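You operate a simulated robot arm through the tools that you are given. There is no shell and no other tool. Be economical: measure what you need, move in short steps, check, and stop when the job is done.

Carry out the task below with a simulated robot arm. There is one attempt and no reset: what you move stays moved.

JOB
Turn the foaming small pan off, stir it smooth and cover it.
Fine: no foam or brown specks; paddle back; let nothing boil over.

It is judged by the outcome, as a careful person would: the job done as asked, and still so three seconds after it is handed in. It fails if anything else is knocked over, pushed out of place, dropped, spilled or broken. A push-on lid holds only when it is set on centred and level and pressed home; a screw cap is set on level and turned clockwise until tight.

ROBOT AND FRAMES
A 7-joint arm with a two-finger gripper, hanging from a carriage that runs on a rail from [0, -210.2] to [0, 77.8] (x, y) and turns from -274 to 413 degrees about z. Base frame: it is fixed where the carriage stands at the start and does not move with it; the origin is on the floor, on the carriage's upright axis, x ahead of it, y to its left, z up; the surface under the hand at the start is at about z = 86. Units: cm, degrees, N and s.
With the tool pointing down near the work surface it reaches from about 10 to 44 cm from the robot's upright axis, wherever it stands. Its first joint turns from -166.0 to 166.0 degrees. Places, roughly: black dial [60, 10, 90]; blue pot [10, 30, 80]; table stove [40, 0, 90]. Payload 1.37 kg.
The TCP is the grasp point between the finger pads, 1.6 cm short of the fingertips. In the tool frame z runs along the fingers and y along their closing line. Largest opening 9.2 cm; the body of the gripper starts 7.4 cm behind the TCP.
Orientation is that of the tool frame in the base frame, as a unit quaternion [w, x, y, z]. With the fingers straight down and closing along the base's y, the tool's x points along the base's -x, its y along +y and its z along -z.

CONTROLS
- The arm moves only by the tool nudge_tool. Its argument "motion" is a list of rows, each a list of 7 numbers: the shift along the base's x, y, z in units of 200 mm (1.0 is 200 mm), then the turn, a rotation vector about the base's x, y, z in units of 180 degrees (1.0 is 180 degrees), then the closure, from 0 (fully open) to 1 (shut). In form: [[tx, ty, tz, wx, wy, wz, hand], ...]. A call has 1 to 20 rows; each row is the pose to reach, as a shift and turn from the pose commanded when the call began. A call with a number of a shift or a turn outside -1 to 1 is refused whole. A row lasts 0.2 s, in which the tool goes at most 5 cm and 8.6 degrees; a call with a longer step from one row to the next is refused whole, and so is a gripper value outside its range. Where a pose cannot be reached the arm comes as near as it can. A force on the tool above 40 N (or 10 N above the force at the start of the call, whichever is more), or a blocked arm, ends the call early, and 0.2 s more pass. The fingers move at their own pace and stop on an object; they squeeze with about 26 N. The grip force told is the motor's: it shows also when the fingers shut on nothing. Time passes only in rows, and 0.2 s behind the last, so rows that repeat a pose let the fingers close. It gives the time, the measured TCP pose, the force on the tool (base axes), the opening and the grip force at its end, in the units of the frame above (readings bear some noise), with the torque about the TCP (base axes, N m) and any sound that the robot's microphone picked up, and new pictures: "show" is both (left out), scene, wrist or none.
- Cameras (640 x 400 px; columns grow to the right, rows downward): "scene" is now at [24.16, 3.48, 177.34]; the picture's right is [0.63, -0.78, 0.00], its down [-0.73, -0.58, -0.36] and it looks along [0.28, 0.23, -0.93] (base axes); focal length 214 px, centre (320, 200). "wrist" rides on the gripper at [7.1, 1.9, -11.1] in the tool frame; the picture's right is [-0.26, 0.97, 0.00], its down [-0.78, -0.21, -0.59] and it looks along [-0.57, -0.15, 0.81] (tool axes); focal length 280 px, centre (320, 200). There is no depth. A picture from a camera that has moved, and an enlarged one, comes with that camera's place and axes in the base frame and with its lens.
- move_column(by): slides the trunk up (or, below 0, down) by that many cm; the arm and the scene camera ride with it, the base frame stays. It gives what a move gives, with no picture.
- drive_base(legs): drives the robot by 1 to 6 legs, each [ahead, left, turn to the left] in cm, cm and degrees, along the robot's own axes; the way and the turn of a leg run together, so that a leg with both is an arc; at most 150 cm and 180 degrees a leg. The arm and the cameras ride along, it lands a little off, and it stops where it bumps. It keeps to its track: a leg is cut to what the track allows. It gives what a move gives, and a new picture of the scene camera.
- pan_tilt(pan, tilt): turns the head with the scene camera to pan (to the left, within 155 degrees either way) and tilt (down, from -29 to 69), counted from straight ahead of the robot. It gives what a move gives, and a new picture of the scene camera.
- enlarge(camera, box): a new picture of the part [left, top, right, bottom] of that camera's present view, enlarged. The clock stands still meanwhile.
- finish_job(): hands the job in; it is judged then, once.

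Work in short steps. Places have to be worked out from the pictures, the camera data and where the tool is seen: move nearer, look again, correct. Check each grasp and each placing, and mend what went wrong. You have 120 turns and 260 pictures in all, those below and enlarged ones among them. Open the gripper and draw the arm clear of the work before you hand the job in, unless the task says otherwise; then end with one line.

The tools are called after "Emit:" as a command line: name --pt "numbers of a row" for each row, then --argument value for the rest, lists and objects as JSON in quotes. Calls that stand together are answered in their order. nudge_tool: Moves the arm, as the interface text tells. Its arguments: {"type":"object","properties":{"motion":{"type":"array"},"show":{"type":"string","enum":["both","scene","wrist","none"]}},"required":["motion"]} The other tools are called the same way: move_column (by) slides the trunk up or down; drive_base (legs) drives the base; pan_tilt (pan, tilt) turns the head that bears the scene camera; enlarge (camera, box) takes an enlarged picture of a part of a camera's view; finish_job () hands the job in.

At the start:

```text
time_s: 0.0
ee_pos: [34.51, 11.76, 99.98]
tcp_rot: [0.001, 0.0, 1.0, -0.001]
ft_force: [0.9, 0.2, 1.3]
moment: [0.02, 0.03, 0.0]
finger_gap: 9.19
gripper_force: 0.1
trunk travel left (down, up): [-60.0, 6.0]
robot x, y, heading: [0.14, 0.18, 0.0]
head pan, tilt: [38.9, 68.8]
```

scene: 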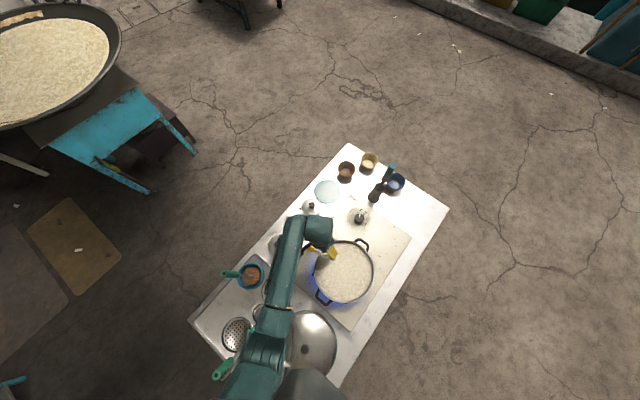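
wrist: 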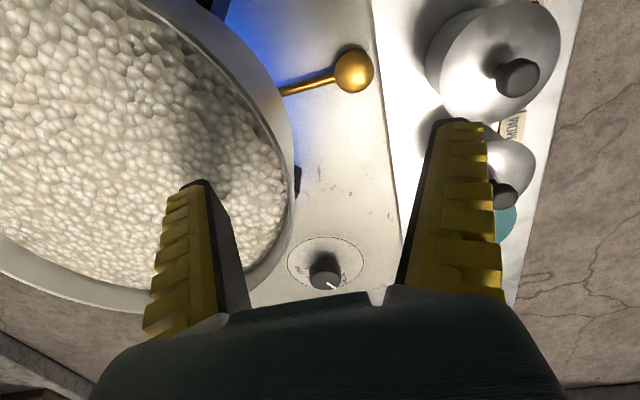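

The scene shows a table with a stove, a large blue pot foaming, and small items. I enlarge both views to identify things.

Emit:
enlarge --camera "scene" --box '[260, 140, 460, 265]'

Emit:
enlarge --camera "scene" --box '[180, 240, 400, 400]'

Emit:
enlarge --camera "wrist" --box '[240, 0, 600, 300]'

```text
3.20 times, centred on (360, 202) of scene
camera zoom: at [24.16, 3.48, 177.34], right [0.63, -0.78, 0.0], down [-0.73, -0.58, -0.36], along [0.28, 0.23, -0.93], focal length 686 px, centre (192, 192)
```

zoom: 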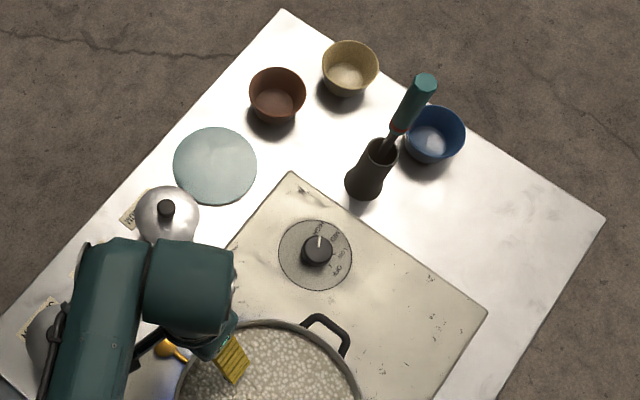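

```text
2.50 times, centred on (290, 320) of scene
camera zoom: at [24.16, 3.48, 177.34], right [0.63, -0.78, 0.0], down [-0.73, -0.58, -0.36], along [0.28, 0.23, -0.93], focal length 536 px, centre (395, -100)
```

zoom: 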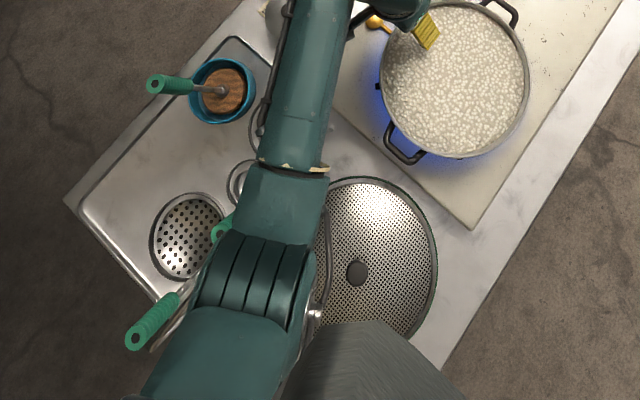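

```text
1.33 times, centred on (420, 150) of wrist
camera zoom: at [27.61, 13.62, 111.2], right [0.26, 0.97, 0.0], down [0.78, -0.21, 0.59], along [0.57, -0.15, -0.81], focal length 374 px, centre (187, 267)
```

zoom: 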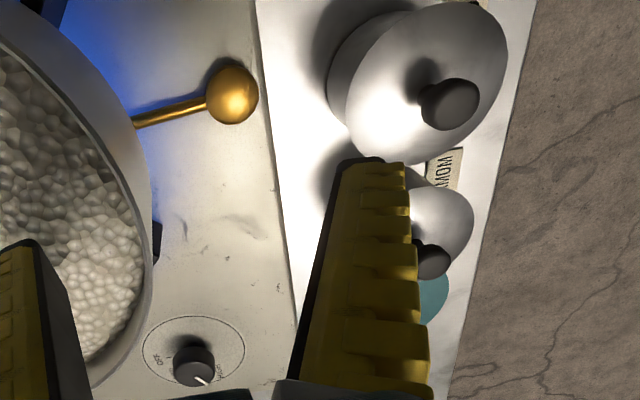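

I look closer at the dial and at the lever near the pot, while time stands still.

Emit:
enlarge --camera "wrist" --box '[270, 220, 380, 300]'

Emit:
enlarge --camera "scene" --box '[335, 195, 385, 235]'

Emit:
enlarge --camera "wrist" --box '[400, 0, 560, 250]'

Emit:
enlarge --camera "scene" --box '[290, 220, 390, 310]'

```text
5.00 times, centred on (325, 260) of wrist
camera zoom: at [27.61, 13.62, 111.2], right [0.26, 0.97, 0.0], down [0.78, -0.21, 0.59], along [0.57, -0.15, -0.81], focal length 1402 px, centre (295, -100)
```

zoom: 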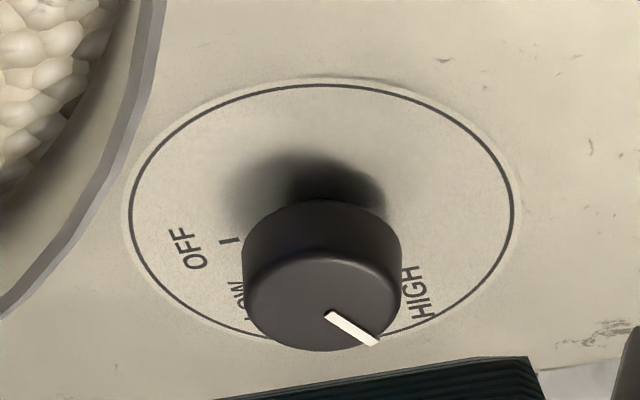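

```text
10.00 times, centred on (360, 215) of scene
camera zoom: at [24.16, 3.48, 177.34], right [0.63, -0.78, 0.0], down [-0.73, -0.58, -0.36], along [0.28, 0.23, -0.93], focal length 2145 px, centre (-80, 50)
```

zoom: 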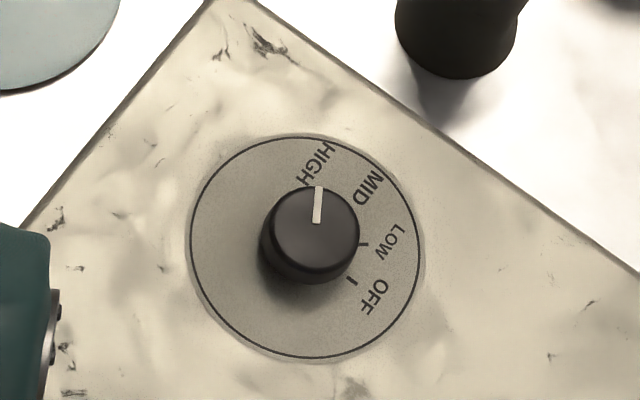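

```text
1.60 times, centred on (480, 125) of wrist
camera zoom: at [27.61, 13.62, 111.2], right [0.26, 0.97, 0.0], down [0.78, -0.21, 0.59], along [0.57, -0.15, -0.81], focal length 449 px, centre (64, 320)
```

zoom: 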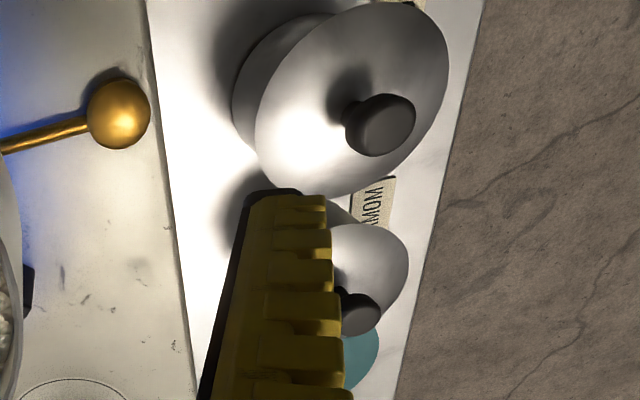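

```text
4.44 times, centred on (340, 265) of scene
camera zoom: at [24.16, 3.48, 177.34], right [0.63, -0.78, 0.0], down [-0.73, -0.58, -0.36], along [0.28, 0.23, -0.93], focal length 953 px, centre (231, -89)
```

zoom: 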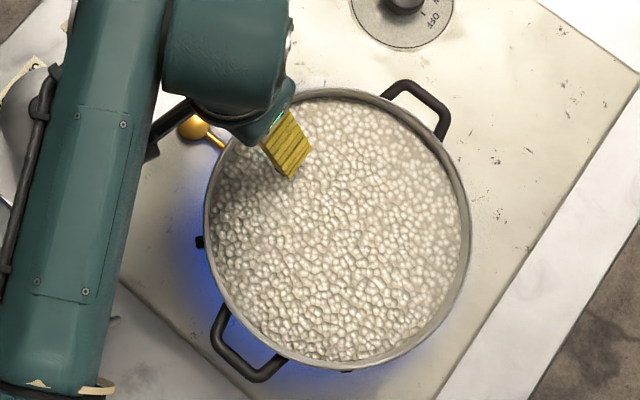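

The dial (about [54, 7, 89]) points to HIGH, with OFF about 125° clockwise from above. I lift a little and move out toward the dial to test reach.

Emit:
nudge_tool --pt "0 0 0.2 0 0 0 0.3" --pt "0.2 0 0.25 0 0 0 0.3" --pt "0.4 -0.05 0.25 0 0 0 0.3" --pt "0.6 -0.1 0.25 0 0 0 0.3" --pt "0.8 -0.15 0.25 0 0 0 0.3" --pt "0.95 -0.22 0.25 0 0 0 0.3" --pt "0.95 -0.22 0.25 0 0 0 0.3"

```text
time_s: 1.6
ee_pos: [53.39, 6.94, 104.83]
tcp_rot: [-0.001, 0.0, 1.0, 0.0]
ft_force: [-0.3, 0.1, -0.3]
moment: [0.01, 0.01, 0.01]
finger_gap: 6.68
gripper_force: 1.4
trunk travel left (down, up): [-60.0, 6.0]
robot x, y, heading: [-0.07, -0.27, -0.0]
head pan, tilt: [38.9, 68.8]
camera scene: at [24.16, 3.47, 177.34], right [0.63, -0.78, 0.0], down [-0.73, -0.58, -0.36], along [0.28, 0.23, -0.93], focal length 214 px, centre (320, 200)
camera wrist: at [46.44, 8.81, 116.04], right [0.26, 0.97, 0.0], down [0.78, -0.21, 0.59], along [0.57, -0.15, -0.81], focal length 280 px, centre (320, 200)
```

scene: 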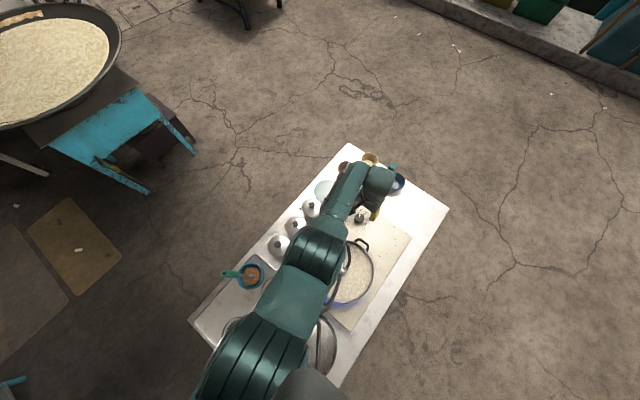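
wrist: 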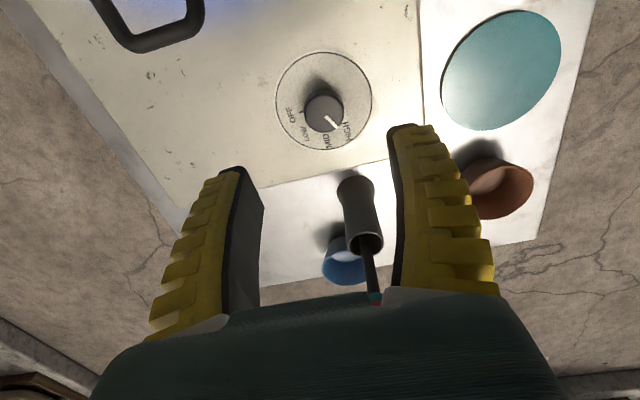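

The arm reaches the dial. I judge the knob top at about [55.0, 6.9, 88.3], 4 cm wide; I pre-turn the hand +62° and lower to just above it for a check.

Emit:
nudge_tool --pt "0.04 0 0 0 0 0.045 0.3" --pt "0.08 0 0 0 0 0.09 0.3" --pt "0.08 0 -0.1 0 0 0.135 0.3" --pt "0.08 0 -0.2 0 0 0.18 0.3" --pt "0.08 0 -0.3 0 0 0.225 0.3" --pt "0.08 0 -0.4 0 0 0.27 0.3" --pt "0.08 0 -0.5 0 0 0.315 0.3" --pt "0.08 0 -0.55 0 0 0.345 0.3" --pt "0.08 0 -0.55 0 0 0.345 0.3"

```text
time_s: 3.6
ee_pos: [49.41, 6.16, 98.53]
tcp_rot: [0.0, -0.517, 0.856, 0.0]
ft_force: [-0.2, 0.0, 0.4]
moment: [-0.01, -0.03, 0.04]
finger_gap: 6.67
gripper_force: 1.9
out of reach, approached as far as the arm can: row 1, 2, 3, 4, 5, 6, 7, 8, 9
trunk travel left (down, up): [-60.0, 6.0]
robot x, y, heading: [-0.07, -0.05, -0.1]
head pan, tilt: [38.9, 68.8]
camera scene: at [24.15, 3.48, 177.34], right [0.63, -0.78, 0.0], down [-0.73, -0.58, -0.36], along [0.28, 0.23, -0.93], focal length 214 px, centre (320, 200)
camera wrist: at [44.48, 0.72, 109.79], right [-0.73, 0.68, 0.0], down [0.55, 0.59, 0.59], along [0.4, 0.43, -0.81], focal length 280 px, centre (320, 200)
```

scene: 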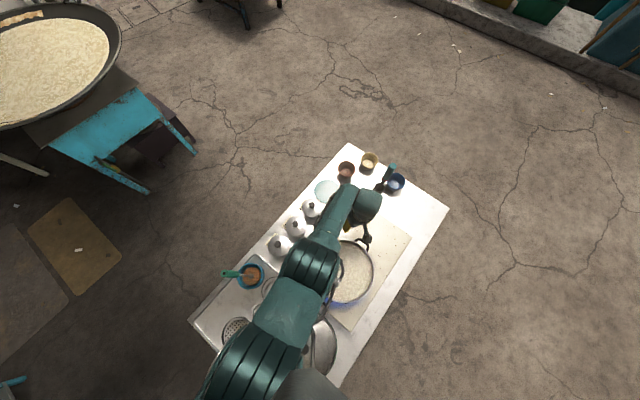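
wrist: 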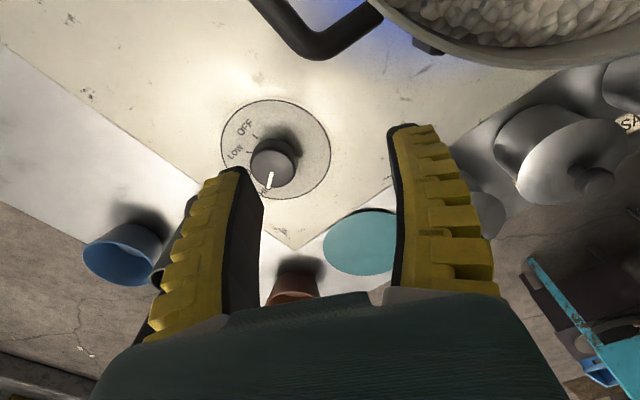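

Reach shrinks at low height because the shoulder is high. I raise the hand, then lower the trunk so the same stretched posture lands lower.

Emit:
nudge_tool --pt "0 0 0.2 0 0 0 0.3" --pt "0 0 0.4 0 0 0 0.3" --pt "0 0 0.6 0 0 0 0.3" --pt "0 0 0.8 0 0 0 0.3" --pt "0 0 0.95 0 0 0 0.3" --pt "0 0 0.95 0 0 0 0.3" --show "none"

```text
time_s: 5.0
ee_pos: [49.45, 5.98, 117.6]
tcp_rot: [0.0, -0.516, 0.857, 0.0]
ft_force: [0.2, -0.6, 0.3]
moment: [-0.03, -0.02, -0.01]
finger_gap: 6.65
gripper_force: 1.8
trunk travel left (down, up): [-60.0, 6.0]
robot x, y, heading: [0.33, 0.14, 0.2]
head pan, tilt: [38.9, 68.8]
```

The commanded pose follows the achieved one. I shift outward over the dial, then lower the trunk 20 cm.

Emit:
nudge_tool --pt "0.14 0.03 0 0 0 0 0.3" --pt "0.28 0.045 0 0 0 0 0.3" --pt "0.28 0.045 0 0 0 0 0.3" --show "none"

Emit:
move_column --by -20

Emit:
nudge_tool --pt "0 0 0 0 0 0 0.3"

```text
time_s: 5.8
ee_pos: [54.84, 6.95, 117.45]
tcp_rot: [0.0, -0.516, 0.856, 0.0]
ft_force: [0.2, -0.1, 0.7]
moment: [-0.04, -0.06, -0.02]
finger_gap: 6.68
gripper_force: 1.4
trunk travel left (down, up): [-60.0, 6.0]
robot x, y, heading: [0.16, -0.11, 0.0]
head pan, tilt: [38.9, 68.8]
```

```text
time_s: 8.0
ee_pos: [54.79, 7.11, 97.26]
tcp_rot: [0.001, -0.516, 0.856, 0.0]
ft_force: [-0.3, -1.0, 0.1]
moment: [-0.02, 0.02, 0.02]
finger_gap: 6.68
gripper_force: 2.0
trunk travel left (down, up): [-40.0, 26.0]
robot x, y, heading: [0.08, 0.12, -0.1]
head pan, tilt: [38.9, 68.8]
```

```text
time_s: 8.4
ee_pos: [54.77, 6.95, 97.45]
tcp_rot: [0.0, -0.516, 0.857, 0.0]
ft_force: [0.0, -0.3, 0.4]
moment: [-0.01, 0.01, 0.0]
finger_gap: 6.69
gripper_force: 2.2
trunk travel left (down, up): [-40.0, 26.0]
robot x, y, heading: [0.0, -0.14, -0.1]
head pan, tilt: [38.9, 68.8]
camera scene: at [24.16, 3.48, 157.35], right [0.63, -0.78, 0.0], down [-0.73, -0.58, -0.36], along [0.28, 0.23, -0.93], focal length 214 px, centre (320, 200)
camera wrist: at [49.9, 1.6, 108.6], right [-0.73, 0.68, 0.0], down [0.55, 0.59, 0.59], along [0.4, 0.43, -0.81], focal length 280 px, centre (320, 200)
```

scene: 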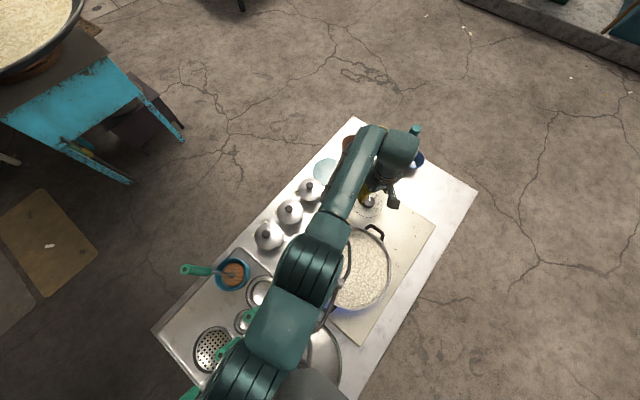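
wrist: 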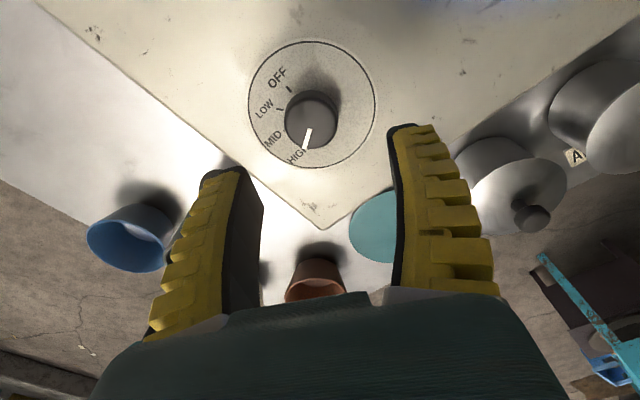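

The knob sits at about [55.2, 6.5]; I shift slightly and descend around it.

Emit:
nudge_tool --pt "0.02 -0.02 -0.1 0 0 0 0.3" --pt "0.02 -0.02 -0.2 0 0 0 0.3" --pt "0.02 -0.02 -0.3 0 0 0 0.3" --pt "0.02 -0.02 -0.36 0 0 0 0.3" --pt "0.02 -0.02 -0.36 0 0 0 0.3"

```text
time_s: 9.6
ee_pos: [55.3, 6.59, 90.18]
tcp_rot: [0.0, -0.516, 0.857, 0.0]
ft_force: [-0.1, -0.6, -0.2]
moment: [-0.01, -0.04, 0.01]
finger_gap: 6.68
gripper_force: 1.2
trunk travel left (down, up): [-40.0, 26.0]
robot x, y, heading: [0.07, 0.01, 0.1]
head pan, tilt: [38.9, 68.8]
camera scene: at [24.16, 3.48, 157.34], right [0.63, -0.78, 0.0], down [-0.73, -0.58, -0.36], along [0.28, 0.23, -0.93], focal length 214 px, centre (320, 200)
camera wrist: at [50.4, 1.17, 101.36], right [-0.73, 0.68, 0.0], down [0.55, 0.59, 0.59], along [0.4, 0.43, -0.81], focal length 280 px, centre (320, 200)
```

scene: 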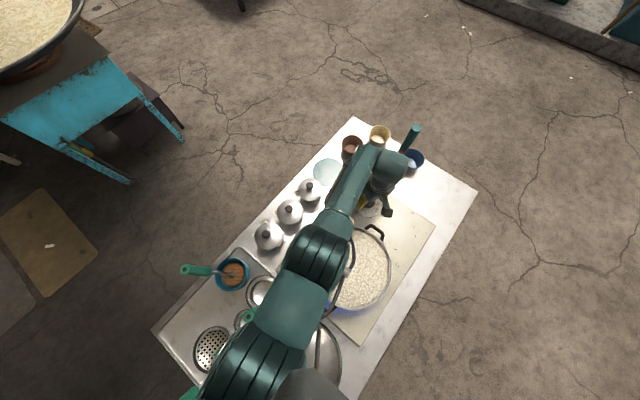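
wrist: 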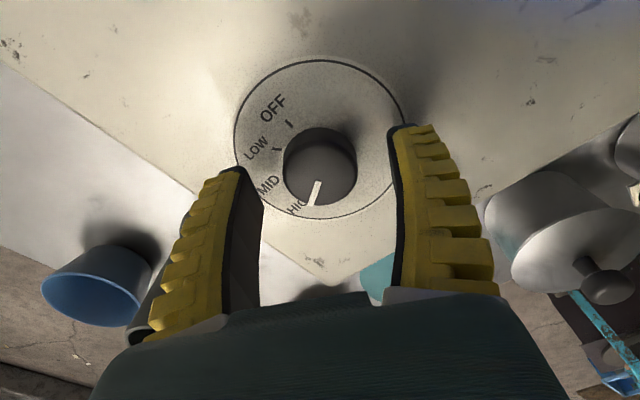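

The knob is centred between the fingers. I descend 2 cm more and grip it.

Emit:
nudge_tool --pt "0 0 -0.05 0 0 0 0.3" --pt "0 0 -0.1 0 0 0 0.3" --pt "0 0 -0.1 0 0 0 0.7" --pt "0 0 -0.1 0 0 0 0.7" --pt "0 0 -0.1 0 0 0 0.7" --show "wrist"

```text
time_s: 10.8
ee_pos: [55.46, 6.61, 88.39]
tcp_rot: [0.001, -0.516, 0.857, -0.001]
ft_force: [-0.5, -3.3, 9.6]
moment: [0.44, -0.16, -0.1]
finger_gap: 3.31
gripper_force: 28.1
trunk travel left (down, up): [-40.0, 26.0]
robot x, y, heading: [-0.31, -0.33, -0.4]
head pan, tilt: [38.9, 68.8]
camera wrist: at [50.43, 1.15, 99.59], right [-0.73, 0.68, 0.0], down [0.55, 0.59, 0.59], along [0.41, 0.43, -0.81], focal length 280 px, centre (320, 200)
```

wrist: 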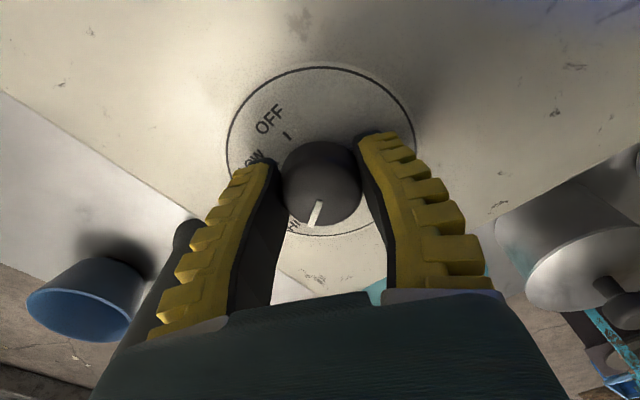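

The knob is gripped (3.3 cm). I turn it clockwise 125°.

Emit:
nudge_tool --pt "0 0 -0.095 0 0 -0.046 0.7" --pt "0 0 -0.095 0 0 -0.092 0.7" --pt "0 0 0 0 0 -0.138 0.7" --show "none"

```text
time_s: 11.6
ee_pos: [55.32, 6.53, 87.96]
tcp_rot: [0.0, -0.319, 0.948, 0.001]
ft_force: [21.4, 4.6, -18.1]
moment: [0.14, -0.03, -0.01]
finger_gap: 3.17
gripper_force: 27.9
out of reach, approached as far as the arm can: row 1, 2
trunk travel left (down, up): [-40.0, 26.0]
robot x, y, heading: [0.26, -0.04, 0.1]
head pan, tilt: [38.9, 68.8]
```

I mistakenly included a small downward step; the pose recovered. I check the state.

Emit:
nudge_tool --pt "0 0 0.01 0 0 0 0.7" --show "wrist"

```text
time_s: 12.0
ee_pos: [55.16, 6.56, 88.21]
tcp_rot: [-0.002, -0.319, 0.948, 0.0]
ft_force: [15.2, 3.5, -18.5]
moment: [0.01, 0.14, -0.04]
finger_gap: 3.17
gripper_force: 28.3
trunk travel left (down, up): [-40.0, 26.0]
robot x, y, heading: [0.02, 0.05, 0.3]
head pan, tilt: [38.9, 68.8]
camera wrist: at [48.48, 3.73, 99.54], right [-0.37, 0.93, 0.0], down [0.75, 0.3, 0.59], along [0.54, 0.22, -0.81], focal length 280 px, centre (320, 200)
```

wrist: 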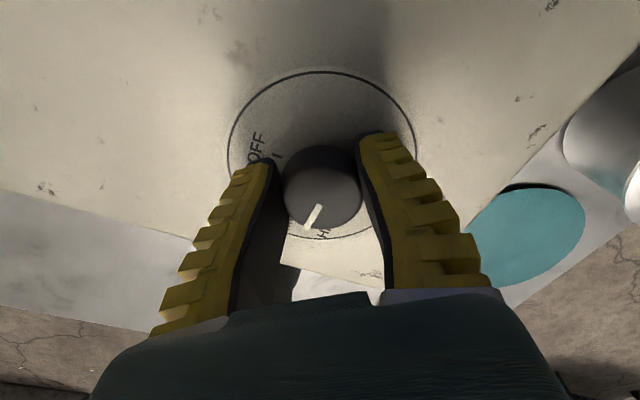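

The knob turns with the fingers. I continue the remaining ~100° clockwise.

Emit:
nudge_tool --pt "0 0 0 0 0 -0.046 0.7" --pt "0 0 0 0 0 -0.092 0.7" --pt "0 0 0 0 0 -0.138 0.7" --pt "0 0 0 0 0 -0.184 0.7" --pt "0 0 0 0 0 -0.23 0.7" --pt "0 0 0 0 0 -0.276 0.7" --pt "0 0 0 0 0 -0.322 0.7" --pt "0 0 0 0 0 -0.368 0.7" --pt "0 0 0 0 0 -0.414 0.7" --pt "0 0 0 0 0 -0.46 0.7" --pt "0 0 0 0 0 -0.506 0.7" --pt "0 0 0 0 0 -0.54 0.7" --pt "0 0 0 0 0 -0.54 0.7"

```text
time_s: 14.8
ee_pos: [55.57, 6.59, 88.64]
tcp_rot: [0.001, 0.501, 0.866, 0.001]
ft_force: [2.5, 9.1, 7.0]
moment: [0.25, 0.14, 0.12]
finger_gap: 3.44
gripper_force: 28.2
trunk travel left (down, up): [-40.0, 26.0]
robot x, y, heading: [-0.16, -0.2, -0.2]
head pan, tilt: [38.9, 68.8]
camera scene: at [24.22, 3.56, 157.39], right [0.63, -0.78, 0.0], down [-0.73, -0.58, -0.36], along [0.28, 0.23, -0.93], focal length 214 px, centre (320, 200)
camera wrist: at [53.66, 13.79, 99.84], right [0.97, 0.25, 0.0], down [0.2, -0.78, 0.59], along [0.15, -0.57, -0.81], focal length 280 px, centre (320, 200)
```

scene: 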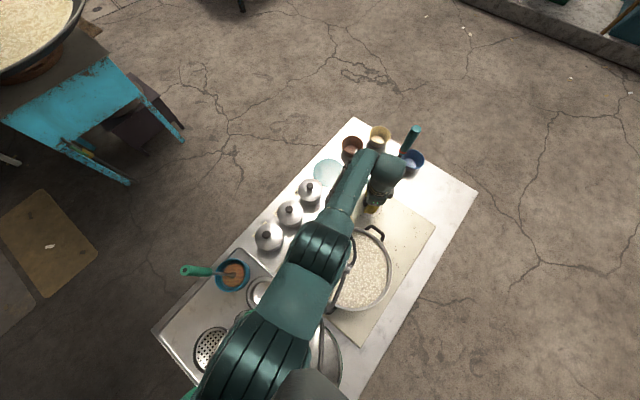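
wrist: 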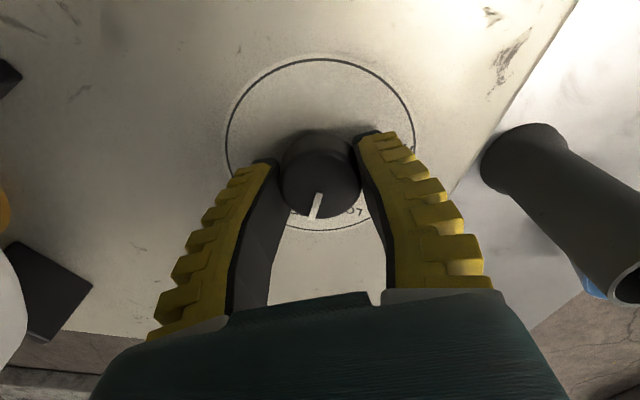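

The pointer seems to point toward -y, where OFF is. I release and rise to check.

Emit:
nudge_tool --pt "0 0 0 0 0 0 0.3" --pt "0 0 0 0 0 0 0.3" --pt "0 0 0.1 0 0 0 0.3" --pt "0 0 0.25 0 0 0 0.3" --pt "0 0 0.4 0 0 0 0.3"

Emit:
enlarge --camera "wrist" --box '[220, 20, 420, 180]'

Emit:
enlarge --camera "scene" --box '[290, 170, 450, 320]'

```text
time_s: 16.0
ee_pos: [55.25, 6.63, 96.49]
tcp_rot: [0.0, 0.5, 0.866, 0.0]
ft_force: [0.2, -0.2, 0.2]
moment: [-0.02, -0.04, 0.03]
finger_gap: 6.69
gripper_force: 1.8
trunk travel left (down, up): [-40.0, 26.0]
robot x, y, heading: [-0.07, -0.03, 0.2]
head pan, tilt: [38.9, 68.8]
camera scene: at [24.17, 3.48, 157.34], right [0.63, -0.78, 0.0], down [-0.73, -0.58, -0.36], along [0.28, 0.23, -0.93], focal length 214 px, centre (320, 200)
camera wrist: at [53.53, 13.66, 107.7], right [0.97, 0.26, 0.0], down [0.21, -0.78, 0.59], along [0.15, -0.57, -0.81], focal length 280 px, centre (320, 200)
```

scene: 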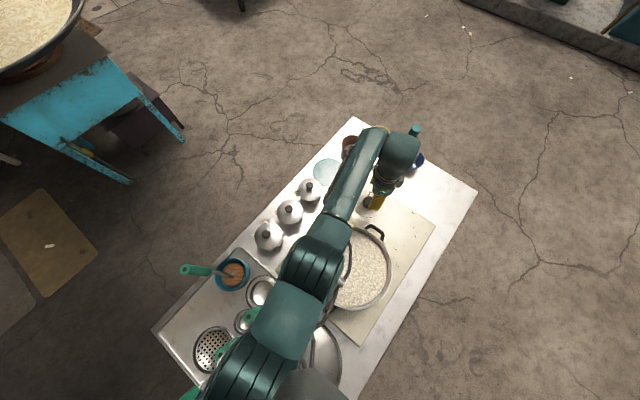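
wrist: 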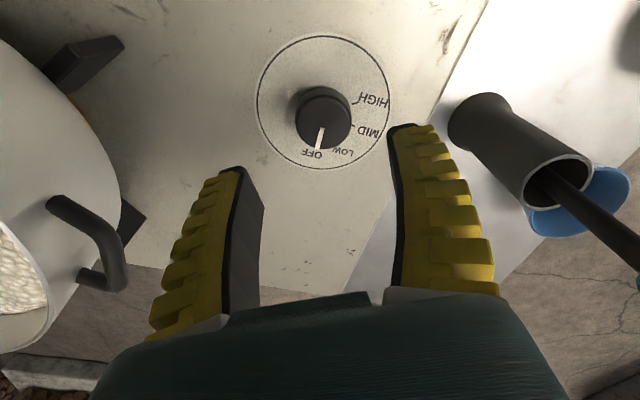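

```text
2.50 times, centred on (320, 100) of wrist
camera zoom: at [53.53, 13.66, 107.7], right [0.97, 0.26, 0.0], down [0.21, -0.78, 0.59], along [0.15, -0.57, -0.81], focal length 701 px, centre (320, 450)
```

zoom: 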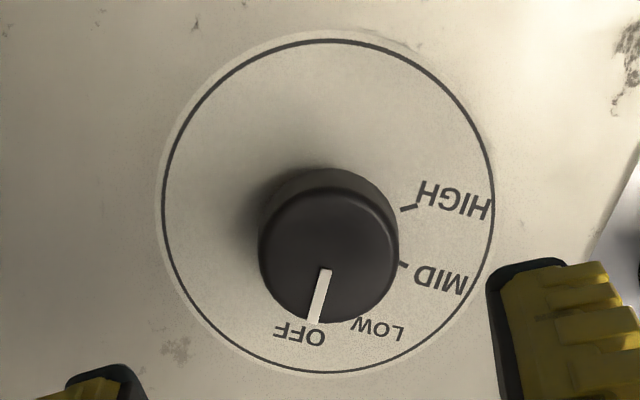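

```text
2.67 times, centred on (370, 245) of scene
camera zoom: at [24.17, 3.48, 157.34], right [0.63, -0.78, 0.0], down [-0.73, -0.58, -0.36], along [0.28, 0.23, -0.93], focal length 572 px, centre (187, 80)
```

zoom: 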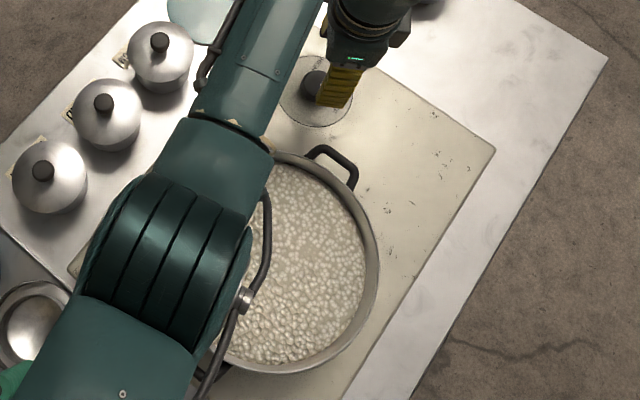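

The dial is at OFF and the flame is gone. I lift the arm and swing it to the right side to see the whole table.

Emit:
nudge_tool --pt "0 0 0.2 0 0 0 0.3" --pt "0 0 0.4 0 0 0 0.3" --pt "0 0 0.6 0 0 0 0.3" --pt "0 0 0.8 0 0 0 0.3" --pt "-0.15 -0.15 0.8 0 0 0 0.3" --pt "-0.3 -0.3 0.8 0 0 0 0.3" --pt "-0.45 -0.45 0.8 0 0 0 0.3" --pt "-0.6 -0.6 0.8 0 0 0 0.3" --pt "-0.75 -0.75 0.8 0 0 0 0.3" --pt "-0.9 -0.9 0.8 0 0 0 0.3" --pt "-1.0 -1.0 0.8 0 0 0 0.3" --pt "-1.0 -1.0 0.8 0 0 0 0.3" --show "scene"

Emit:
nudge_tool --pt "-0.1 -0.2 0 0 0 0 0.3" --pt "-0.2 -0.4 0 0 0 0 0.3" --pt "-0.3 -0.6 0 0 0 0 0.3" --pt "-0.5 -0.7 0 0 0 0 0.3" --pt "-0.5 -0.7 0 0 0 0 0.3" --show "scene"

```text
time_s: 18.6
ee_pos: [37.56, -14.55, 108.81]
tcp_rot: [0.0, 0.5, 0.866, 0.0]
ft_force: [0.2, 0.0, 0.0]
moment: [-0.02, -0.05, 0.0]
finger_gap: 6.67
gripper_force: 1.9
out of reach, approached as far as the arm can: row 9, 10, 11, 12
trunk travel left (down, up): [-40.0, 26.0]
robot x, y, heading: [-0.12, 0.09, 0.1]
head pan, tilt: [38.9, 68.8]
camera scene: at [24.15, 3.48, 157.34], right [0.63, -0.78, 0.0], down [-0.73, -0.58, -0.36], along [0.28, 0.23, -0.93], focal length 214 px, centre (320, 200)
```

scene: 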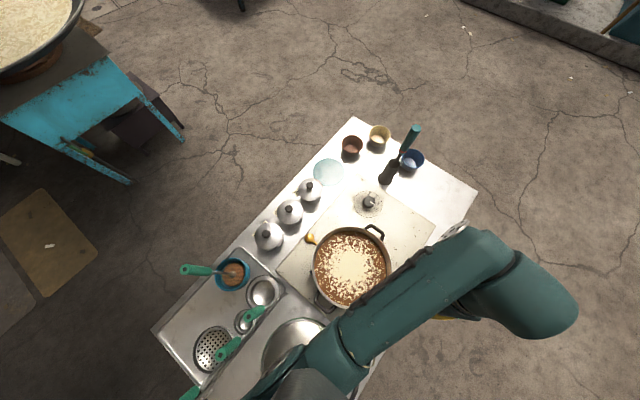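

```text
time_s: 19.8
ee_pos: [27.92, -28.65, 108.58]
tcp_rot: [0.001, 0.499, 0.867, -0.001]
ft_force: [0.0, 0.4, 0.7]
moment: [0.0, 0.0, 0.01]
finger_gap: 6.66
gripper_force: 2.4
out of reach, approached as far as the arm can: row 4, 5
trunk travel left (down, up): [-40.0, 26.0]
robot x, y, heading: [0.07, 0.19, 0.0]
head pan, tilt: [38.9, 68.8]
camera scene: at [24.15, 3.48, 157.34], right [0.63, -0.78, 0.0], down [-0.73, -0.58, -0.36], along [0.28, 0.23, -0.93], focal length 214 px, centre (320, 200)
```

scene: 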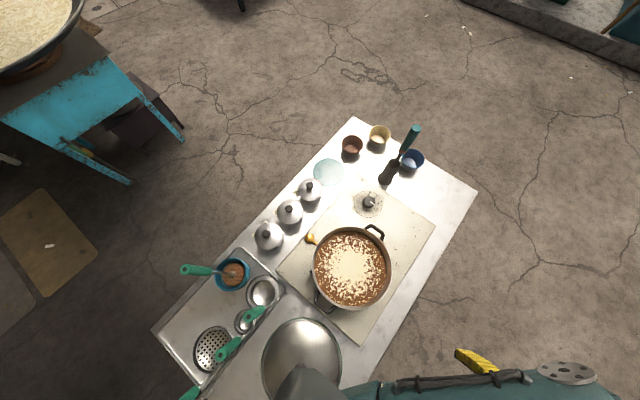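

Foam has collapsed, showing brown specks that need stirring. I enlarge the parts of the table.

Emit:
enlarge --camera "scene" --box '[290, 200, 410, 310]'

Emit:
enlarge --camera "scene" --box '[150, 240, 350, 400]'

Emit:
enlarge --camera "scene" --box '[300, 110, 450, 220]'

Emit:
enlarge --camera "scene" --box '[230, 160, 350, 260]'

```text
3.64 times, centred on (350, 255) of scene
camera zoom: at [24.15, 3.48, 157.34], right [0.63, -0.78, 0.0], down [-0.73, -0.58, -0.36], along [0.28, 0.23, -0.93], focal length 780 px, centre (211, 0)
```

zoom: 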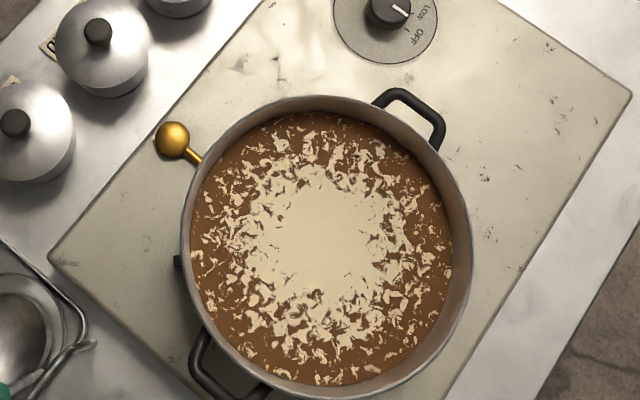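

```text
2.50 times, centred on (250, 320) of scene
camera zoom: at [24.15, 3.48, 157.34], right [0.63, -0.78, 0.0], down [-0.73, -0.58, -0.36], along [0.28, 0.23, -0.93], focal length 536 px, centre (495, -100)
```

zoom: 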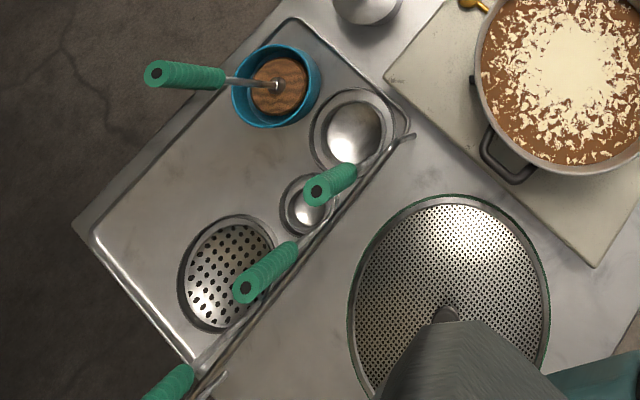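

```text
3.64 times, centred on (375, 165) of scene
camera zoom: at [24.15, 3.48, 157.34], right [0.63, -0.78, 0.0], down [-0.73, -0.58, -0.36], along [0.28, 0.23, -0.93], focal length 780 px, centre (120, 327)
```

zoom: 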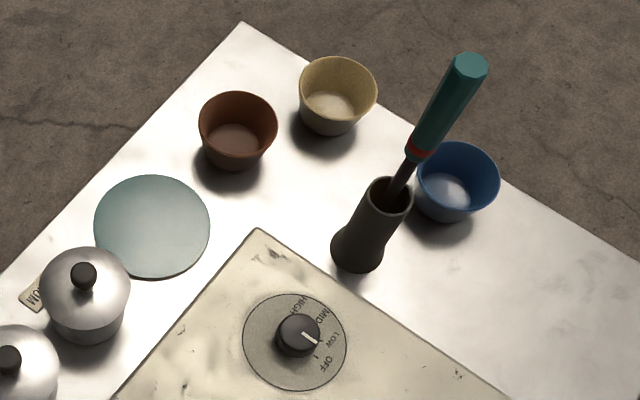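

```text
4.00 times, centred on (290, 210) of scene
camera zoom: at [24.15, 3.48, 157.34], right [0.63, -0.78, 0.0], down [-0.73, -0.58, -0.36], along [0.28, 0.23, -0.93], focal length 858 px, centre (440, 160)
```

zoom: 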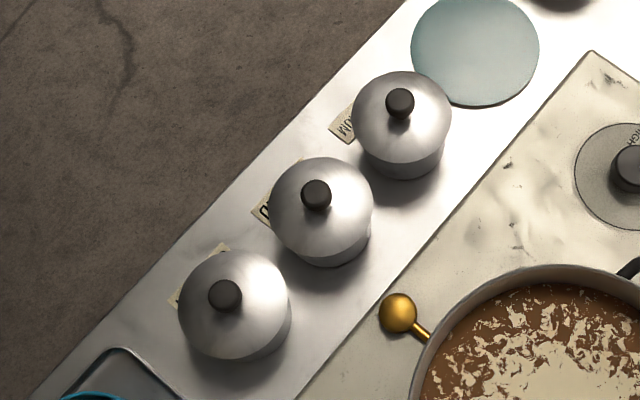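

The tool in the blue pot (about [9, 26]) and the one in the dark vase are paddle candidates, and the perforated disc (~22 cm, near [5, -5]) fits the pan. I swing to look at the blue pot with the wrist camera.

Emit:
nudge_tool --pt "-0.02 0.1 0.1 0 0 0.046 0.3" --pt "-0.04 0.2 0.15 0 0 0.092 0.3" --pt "-0.08 0.35 0.15 0 0 0.138 0.3" --pt "-0.1 0.5 0.15 0 0 0.184 0.3" --pt "-0.15 0.65 0.15 0 0 0.23 0.3" --pt "-0.2 0.8 0.15 0 0 0.276 0.3" --pt "-0.25 1.0 0.15 0 0 0.322 0.3" --pt "-0.25 1.0 0.15 0 0 0.368 0.3" --show "none"

Emit:
nudge_tool --pt "-0.1 0.15 0 0 0 0.046 0.3" --pt "-0.2 0.3 0 0 0 0.092 0.3" --pt "-0.3 0.45 0 0 0 0.138 0.3" --pt "-0.4 0.6 0 0 0 0.184 0.3" --pt "-0.5 0.75 0 0 0 0.23 0.3" --pt "-0.6 0.9 0 0 0 0.276 0.3" --pt "-0.65 1.0 0 0 0 0.322 0.3" --pt "-0.65 1.0 0 0 0 0.368 0.3" --pt "-0.65 1.0 0 0 0 0.414 0.3" --pt "-0.65 1.0 0 0 0 0.46 0.3"

```text
time_s: 21.6
ee_pos: [23.74, -9.15, 104.82]
tcp_rot: [0.003, -0.055, 0.998, -0.001]
ft_force: [0.1, 0.2, 0.5]
moment: [0.0, -0.03, -0.01]
finger_gap: 6.67
gripper_force: 1.7
out of reach, approached as far as the arm can: row 1, 2, 3, 4, 5, 6, 7, 8
trunk travel left (down, up): [-40.0, 26.0]
robot x, y, heading: [0.07, 0.12, -0.1]
head pan, tilt: [38.9, 68.8]
```

```text
time_s: 23.8
ee_pos: [13.56, 14.15, 102.63]
tcp_rot: [0.019, -0.681, 0.732, 0.007]
ft_force: [0.3, -0.6, 1.0]
moment: [-0.01, 0.0, 0.0]
finger_gap: 6.68
gripper_force: 2.0
out of reach, approached as far as the arm can: row 1, 2, 3, 4, 5, 6, 7, 8, 9, 10
trunk travel left (down, up): [-40.0, 26.0]
robot x, y, heading: [-0.1, -0.01, -0.1]
head pan, tilt: [38.9, 68.8]
camera scene: at [24.15, 3.43, 157.34], right [0.63, -0.78, 0.0], down [-0.73, -0.59, -0.36], along [0.28, 0.23, -0.93], focal length 214 px, centre (320, 200)
camera wrist: at [11.0, 6.7, 113.54], right [-0.94, 0.33, 0.0], down [0.26, 0.74, 0.62], along [0.21, 0.58, -0.78], focal length 280 px, centre (320, 200)
```

scene: 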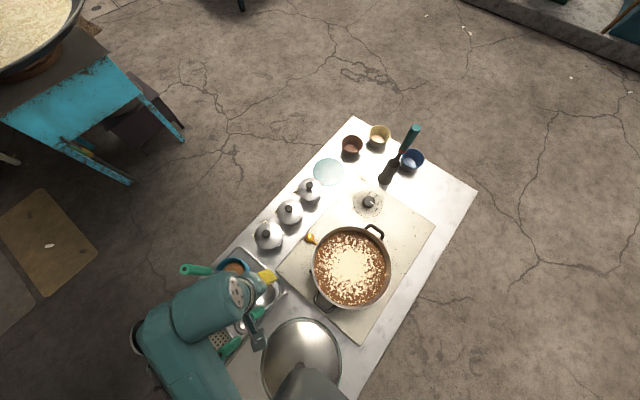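
wrist: 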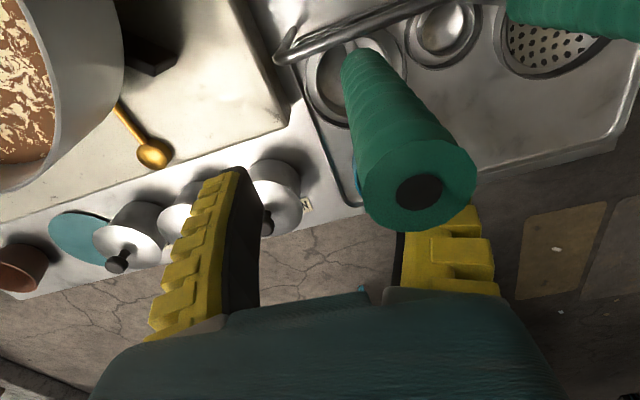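

The hand is close to tall green ladle handles. I raise the trunk 20 cm straight up to clear them and look from above.

Emit:
move_column --by 20

Emit:
nudge_tool --pt "0 0 0 0 0 0 0.3"

Emit:
enlarge --camera "scene" --box '[180, 210, 340, 330]'

```text
time_s: 25.9
ee_pos: [13.64, 14.17, 122.67]
tcp_rot: [0.02, -0.68, 0.733, 0.007]
ft_force: [0.8, -0.4, 0.1]
moment: [-0.01, -0.05, 0.01]
finger_gap: 6.64
gripper_force: 1.8
trunk travel left (down, up): [-60.0, 6.0]
robot x, y, heading: [-0.02, 0.34, -0.1]
head pan, tilt: [38.9, 68.8]
```

```text
time_s: 26.3
ee_pos: [13.62, 14.19, 122.57]
tcp_rot: [0.018, -0.68, 0.733, 0.008]
ft_force: [-0.3, 1.1, 0.0]
moment: [0.0, -0.03, 0.01]
finger_gap: 6.66
gripper_force: 1.7
trunk travel left (down, up): [-60.0, 6.0]
robot x, y, heading: [-0.27, -0.13, -0.1]
head pan, tilt: [38.9, 68.8]
camera scene: at [24.16, 3.48, 177.34], right [0.63, -0.78, 0.0], down [-0.73, -0.58, -0.36], along [0.28, 0.23, -0.93], focal length 214 px, centre (320, 200)
camera wrist: at [11.02, 6.79, 133.56], right [-0.94, 0.33, -0.01], down [0.26, 0.74, 0.62], along [0.21, 0.59, -0.78], focal length 280 px, centre (320, 200)
```

scene: 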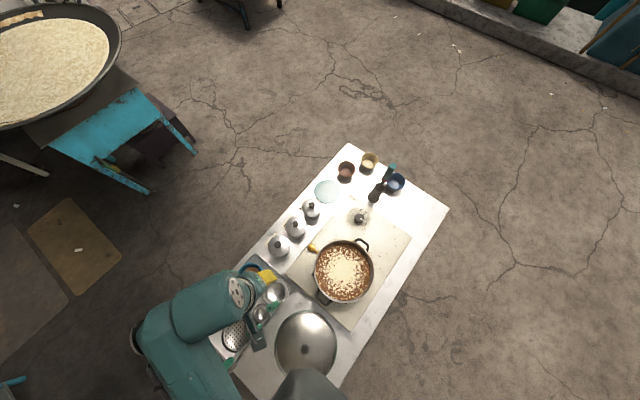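
wrist: 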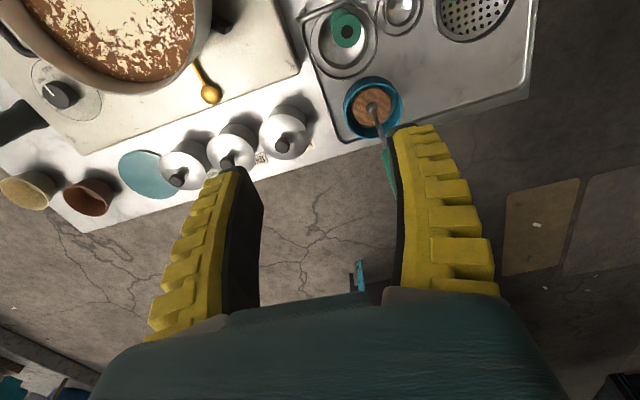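

```text
3.33 times, centred on (260, 270) of scene
camera zoom: at [24.16, 3.48, 177.34], right [0.63, -0.78, 0.0], down [-0.73, -0.58, -0.36], along [0.28, 0.23, -0.93], focal length 715 px, centre (520, -33)
```

zoom: 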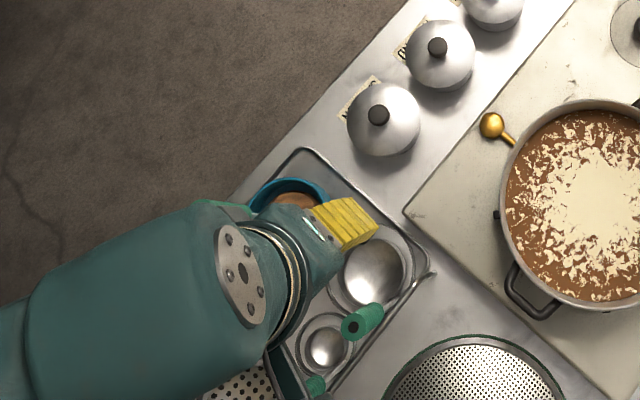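

Emit:
enlarge --camera "wrist" --box '[320, 60, 440, 160]'

Emit:
enlarge --camera "wrist" --box '[0, 0, 260, 170]'

Emit:
enlarge --camera "scene" --box '[240, 290, 350, 400]'

```text
4.00 times, centred on (380, 110) of wrist
camera zoom: at [11.02, 6.79, 133.56], right [-0.94, 0.33, -0.01], down [0.26, 0.74, 0.62], along [0.21, 0.59, -0.78], focal length 1122 px, centre (80, 560)
```

zoom: 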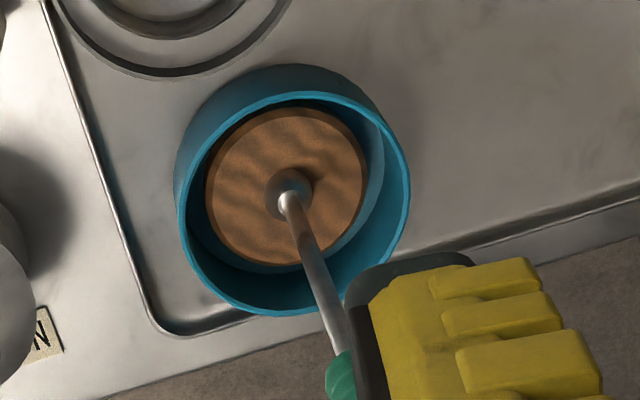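

```text
2.35 times, centred on (130, 85) of wrist
camera zoom: at [11.02, 6.79, 133.56], right [-0.94, 0.33, -0.01], down [0.26, 0.74, 0.62], along [0.21, 0.59, -0.78], focal length 660 px, centre (767, 471)
```

zoom: 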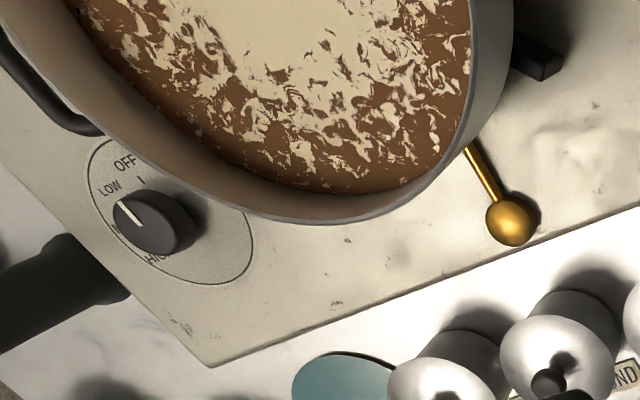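

```text
3.64 times, centred on (295, 345) of scene
camera zoom: at [24.16, 3.48, 177.34], right [0.63, -0.78, 0.0], down [-0.73, -0.58, -0.36], along [0.28, 0.23, -0.93], focal length 780 px, centre (411, -327)
```

zoom: 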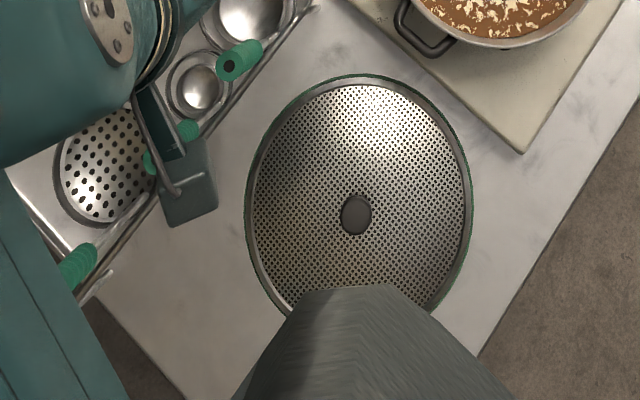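

The paddle stands nearly upright in the blue pot: disc at z≈79, green handle top about [8, 28, 109]. I move above it, staying high.

Emit:
nudge_tool --pt "-0.07 0.17 0 0 0 0 0.2" --pt "-0.14 0.34 0 0 0 0 0.2" --pt "-0.2 0.5 0 0 0 0 0.2" --pt "-0.27 0.6 0 0 0 0 0.2" --pt "-0.27 0.6 0 0 0 0 0.2"

```text
time_s: 27.5
ee_pos: [7.95, 26.19, 122.75]
tcp_rot: [0.02, -0.68, 0.733, 0.007]
ft_force: [0.2, 0.0, -0.6]
moment: [-0.01, -0.01, -0.01]
finger_gap: 7.52
gripper_force: 1.4
trunk travel left (down, up): [-60.0, 6.0]
robot x, y, heading: [0.23, 0.03, -0.1]
head pan, tilt: [38.9, 68.8]
camera scene: at [24.16, 3.48, 177.35], right [0.63, -0.78, 0.0], down [-0.73, -0.58, -0.36], along [0.28, 0.23, -0.93], focal length 214 px, centre (320, 200)
camera wrist: at [5.42, 18.91, 133.65], right [-0.94, 0.33, 0.0], down [0.26, 0.74, 0.62], along [0.21, 0.59, -0.78], focal length 280 px, centre (320, 200)
```

scene: 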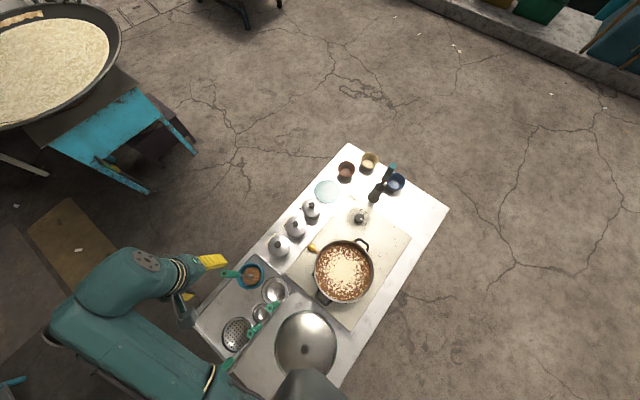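
wrist: 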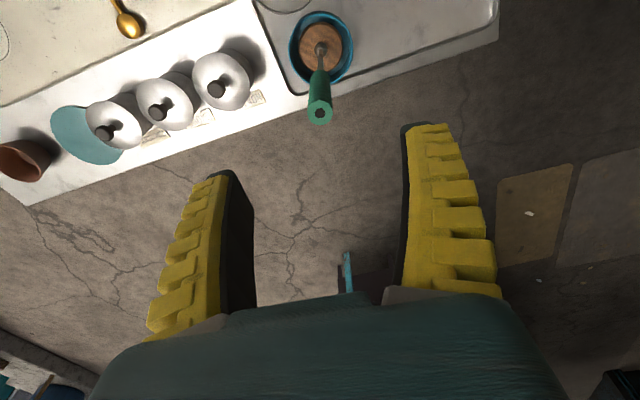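

Both views agree on the handle at [8.6, 27.95], vertical. I level the hand, centre on it and descend so that the handle lies between the fingers.

Emit:
nudge_tool --pt "0.032 0.088 0 -0.0119 0.0063 0 0.1" --pt "0.032 0.088 -0.15 -0.0119 0.0063 0 0.1" --pt "0.032 0.088 -0.3 -0.0119 0.0063 0 0.1" --pt "0.032 0.088 -0.45 -0.0119 0.0063 0 0.1" --pt "0.032 0.088 -0.5 -0.0119 0.0063 0 0.1" --pt "0.032 0.088 -0.5 -0.0119 0.0063 0 0.1"

```text
time_s: 28.9
ee_pos: [8.68, 27.66, 112.75]
tcp_rot: [-0.001, -0.681, 0.733, 0.001]
ft_force: [-0.1, 0.0, -0.1]
moment: [-0.04, -0.03, -0.03]
finger_gap: 8.41
gripper_force: 0.8
trunk travel left (down, up): [-60.0, 6.0]
robot x, y, heading: [0.2, -0.01, 0.0]
head pan, tilt: [38.9, 68.8]
camera scene: at [24.16, 3.48, 177.34], right [0.63, -0.78, 0.0], down [-0.73, -0.58, -0.36], along [0.28, 0.23, -0.93], focal length 214 px, centre (320, 200)
camera wrist: at [6.35, 20.66, 123.95], right [-0.94, 0.33, 0.0], down [0.27, 0.76, 0.59], along [0.2, 0.56, -0.81], focal length 280 px, centre (320, 200)
```

scene: 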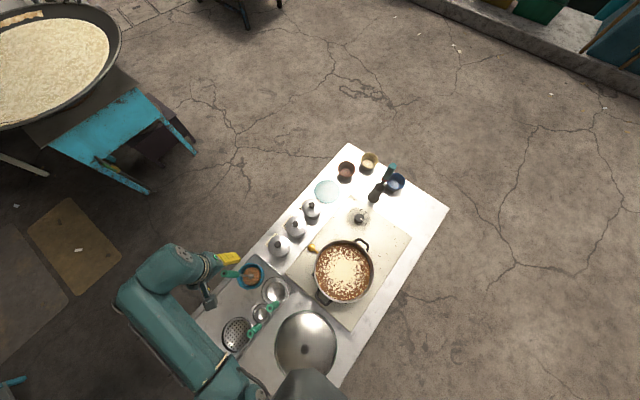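
wrist: 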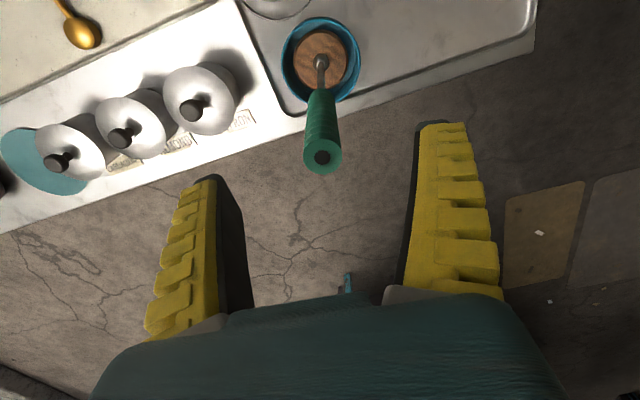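

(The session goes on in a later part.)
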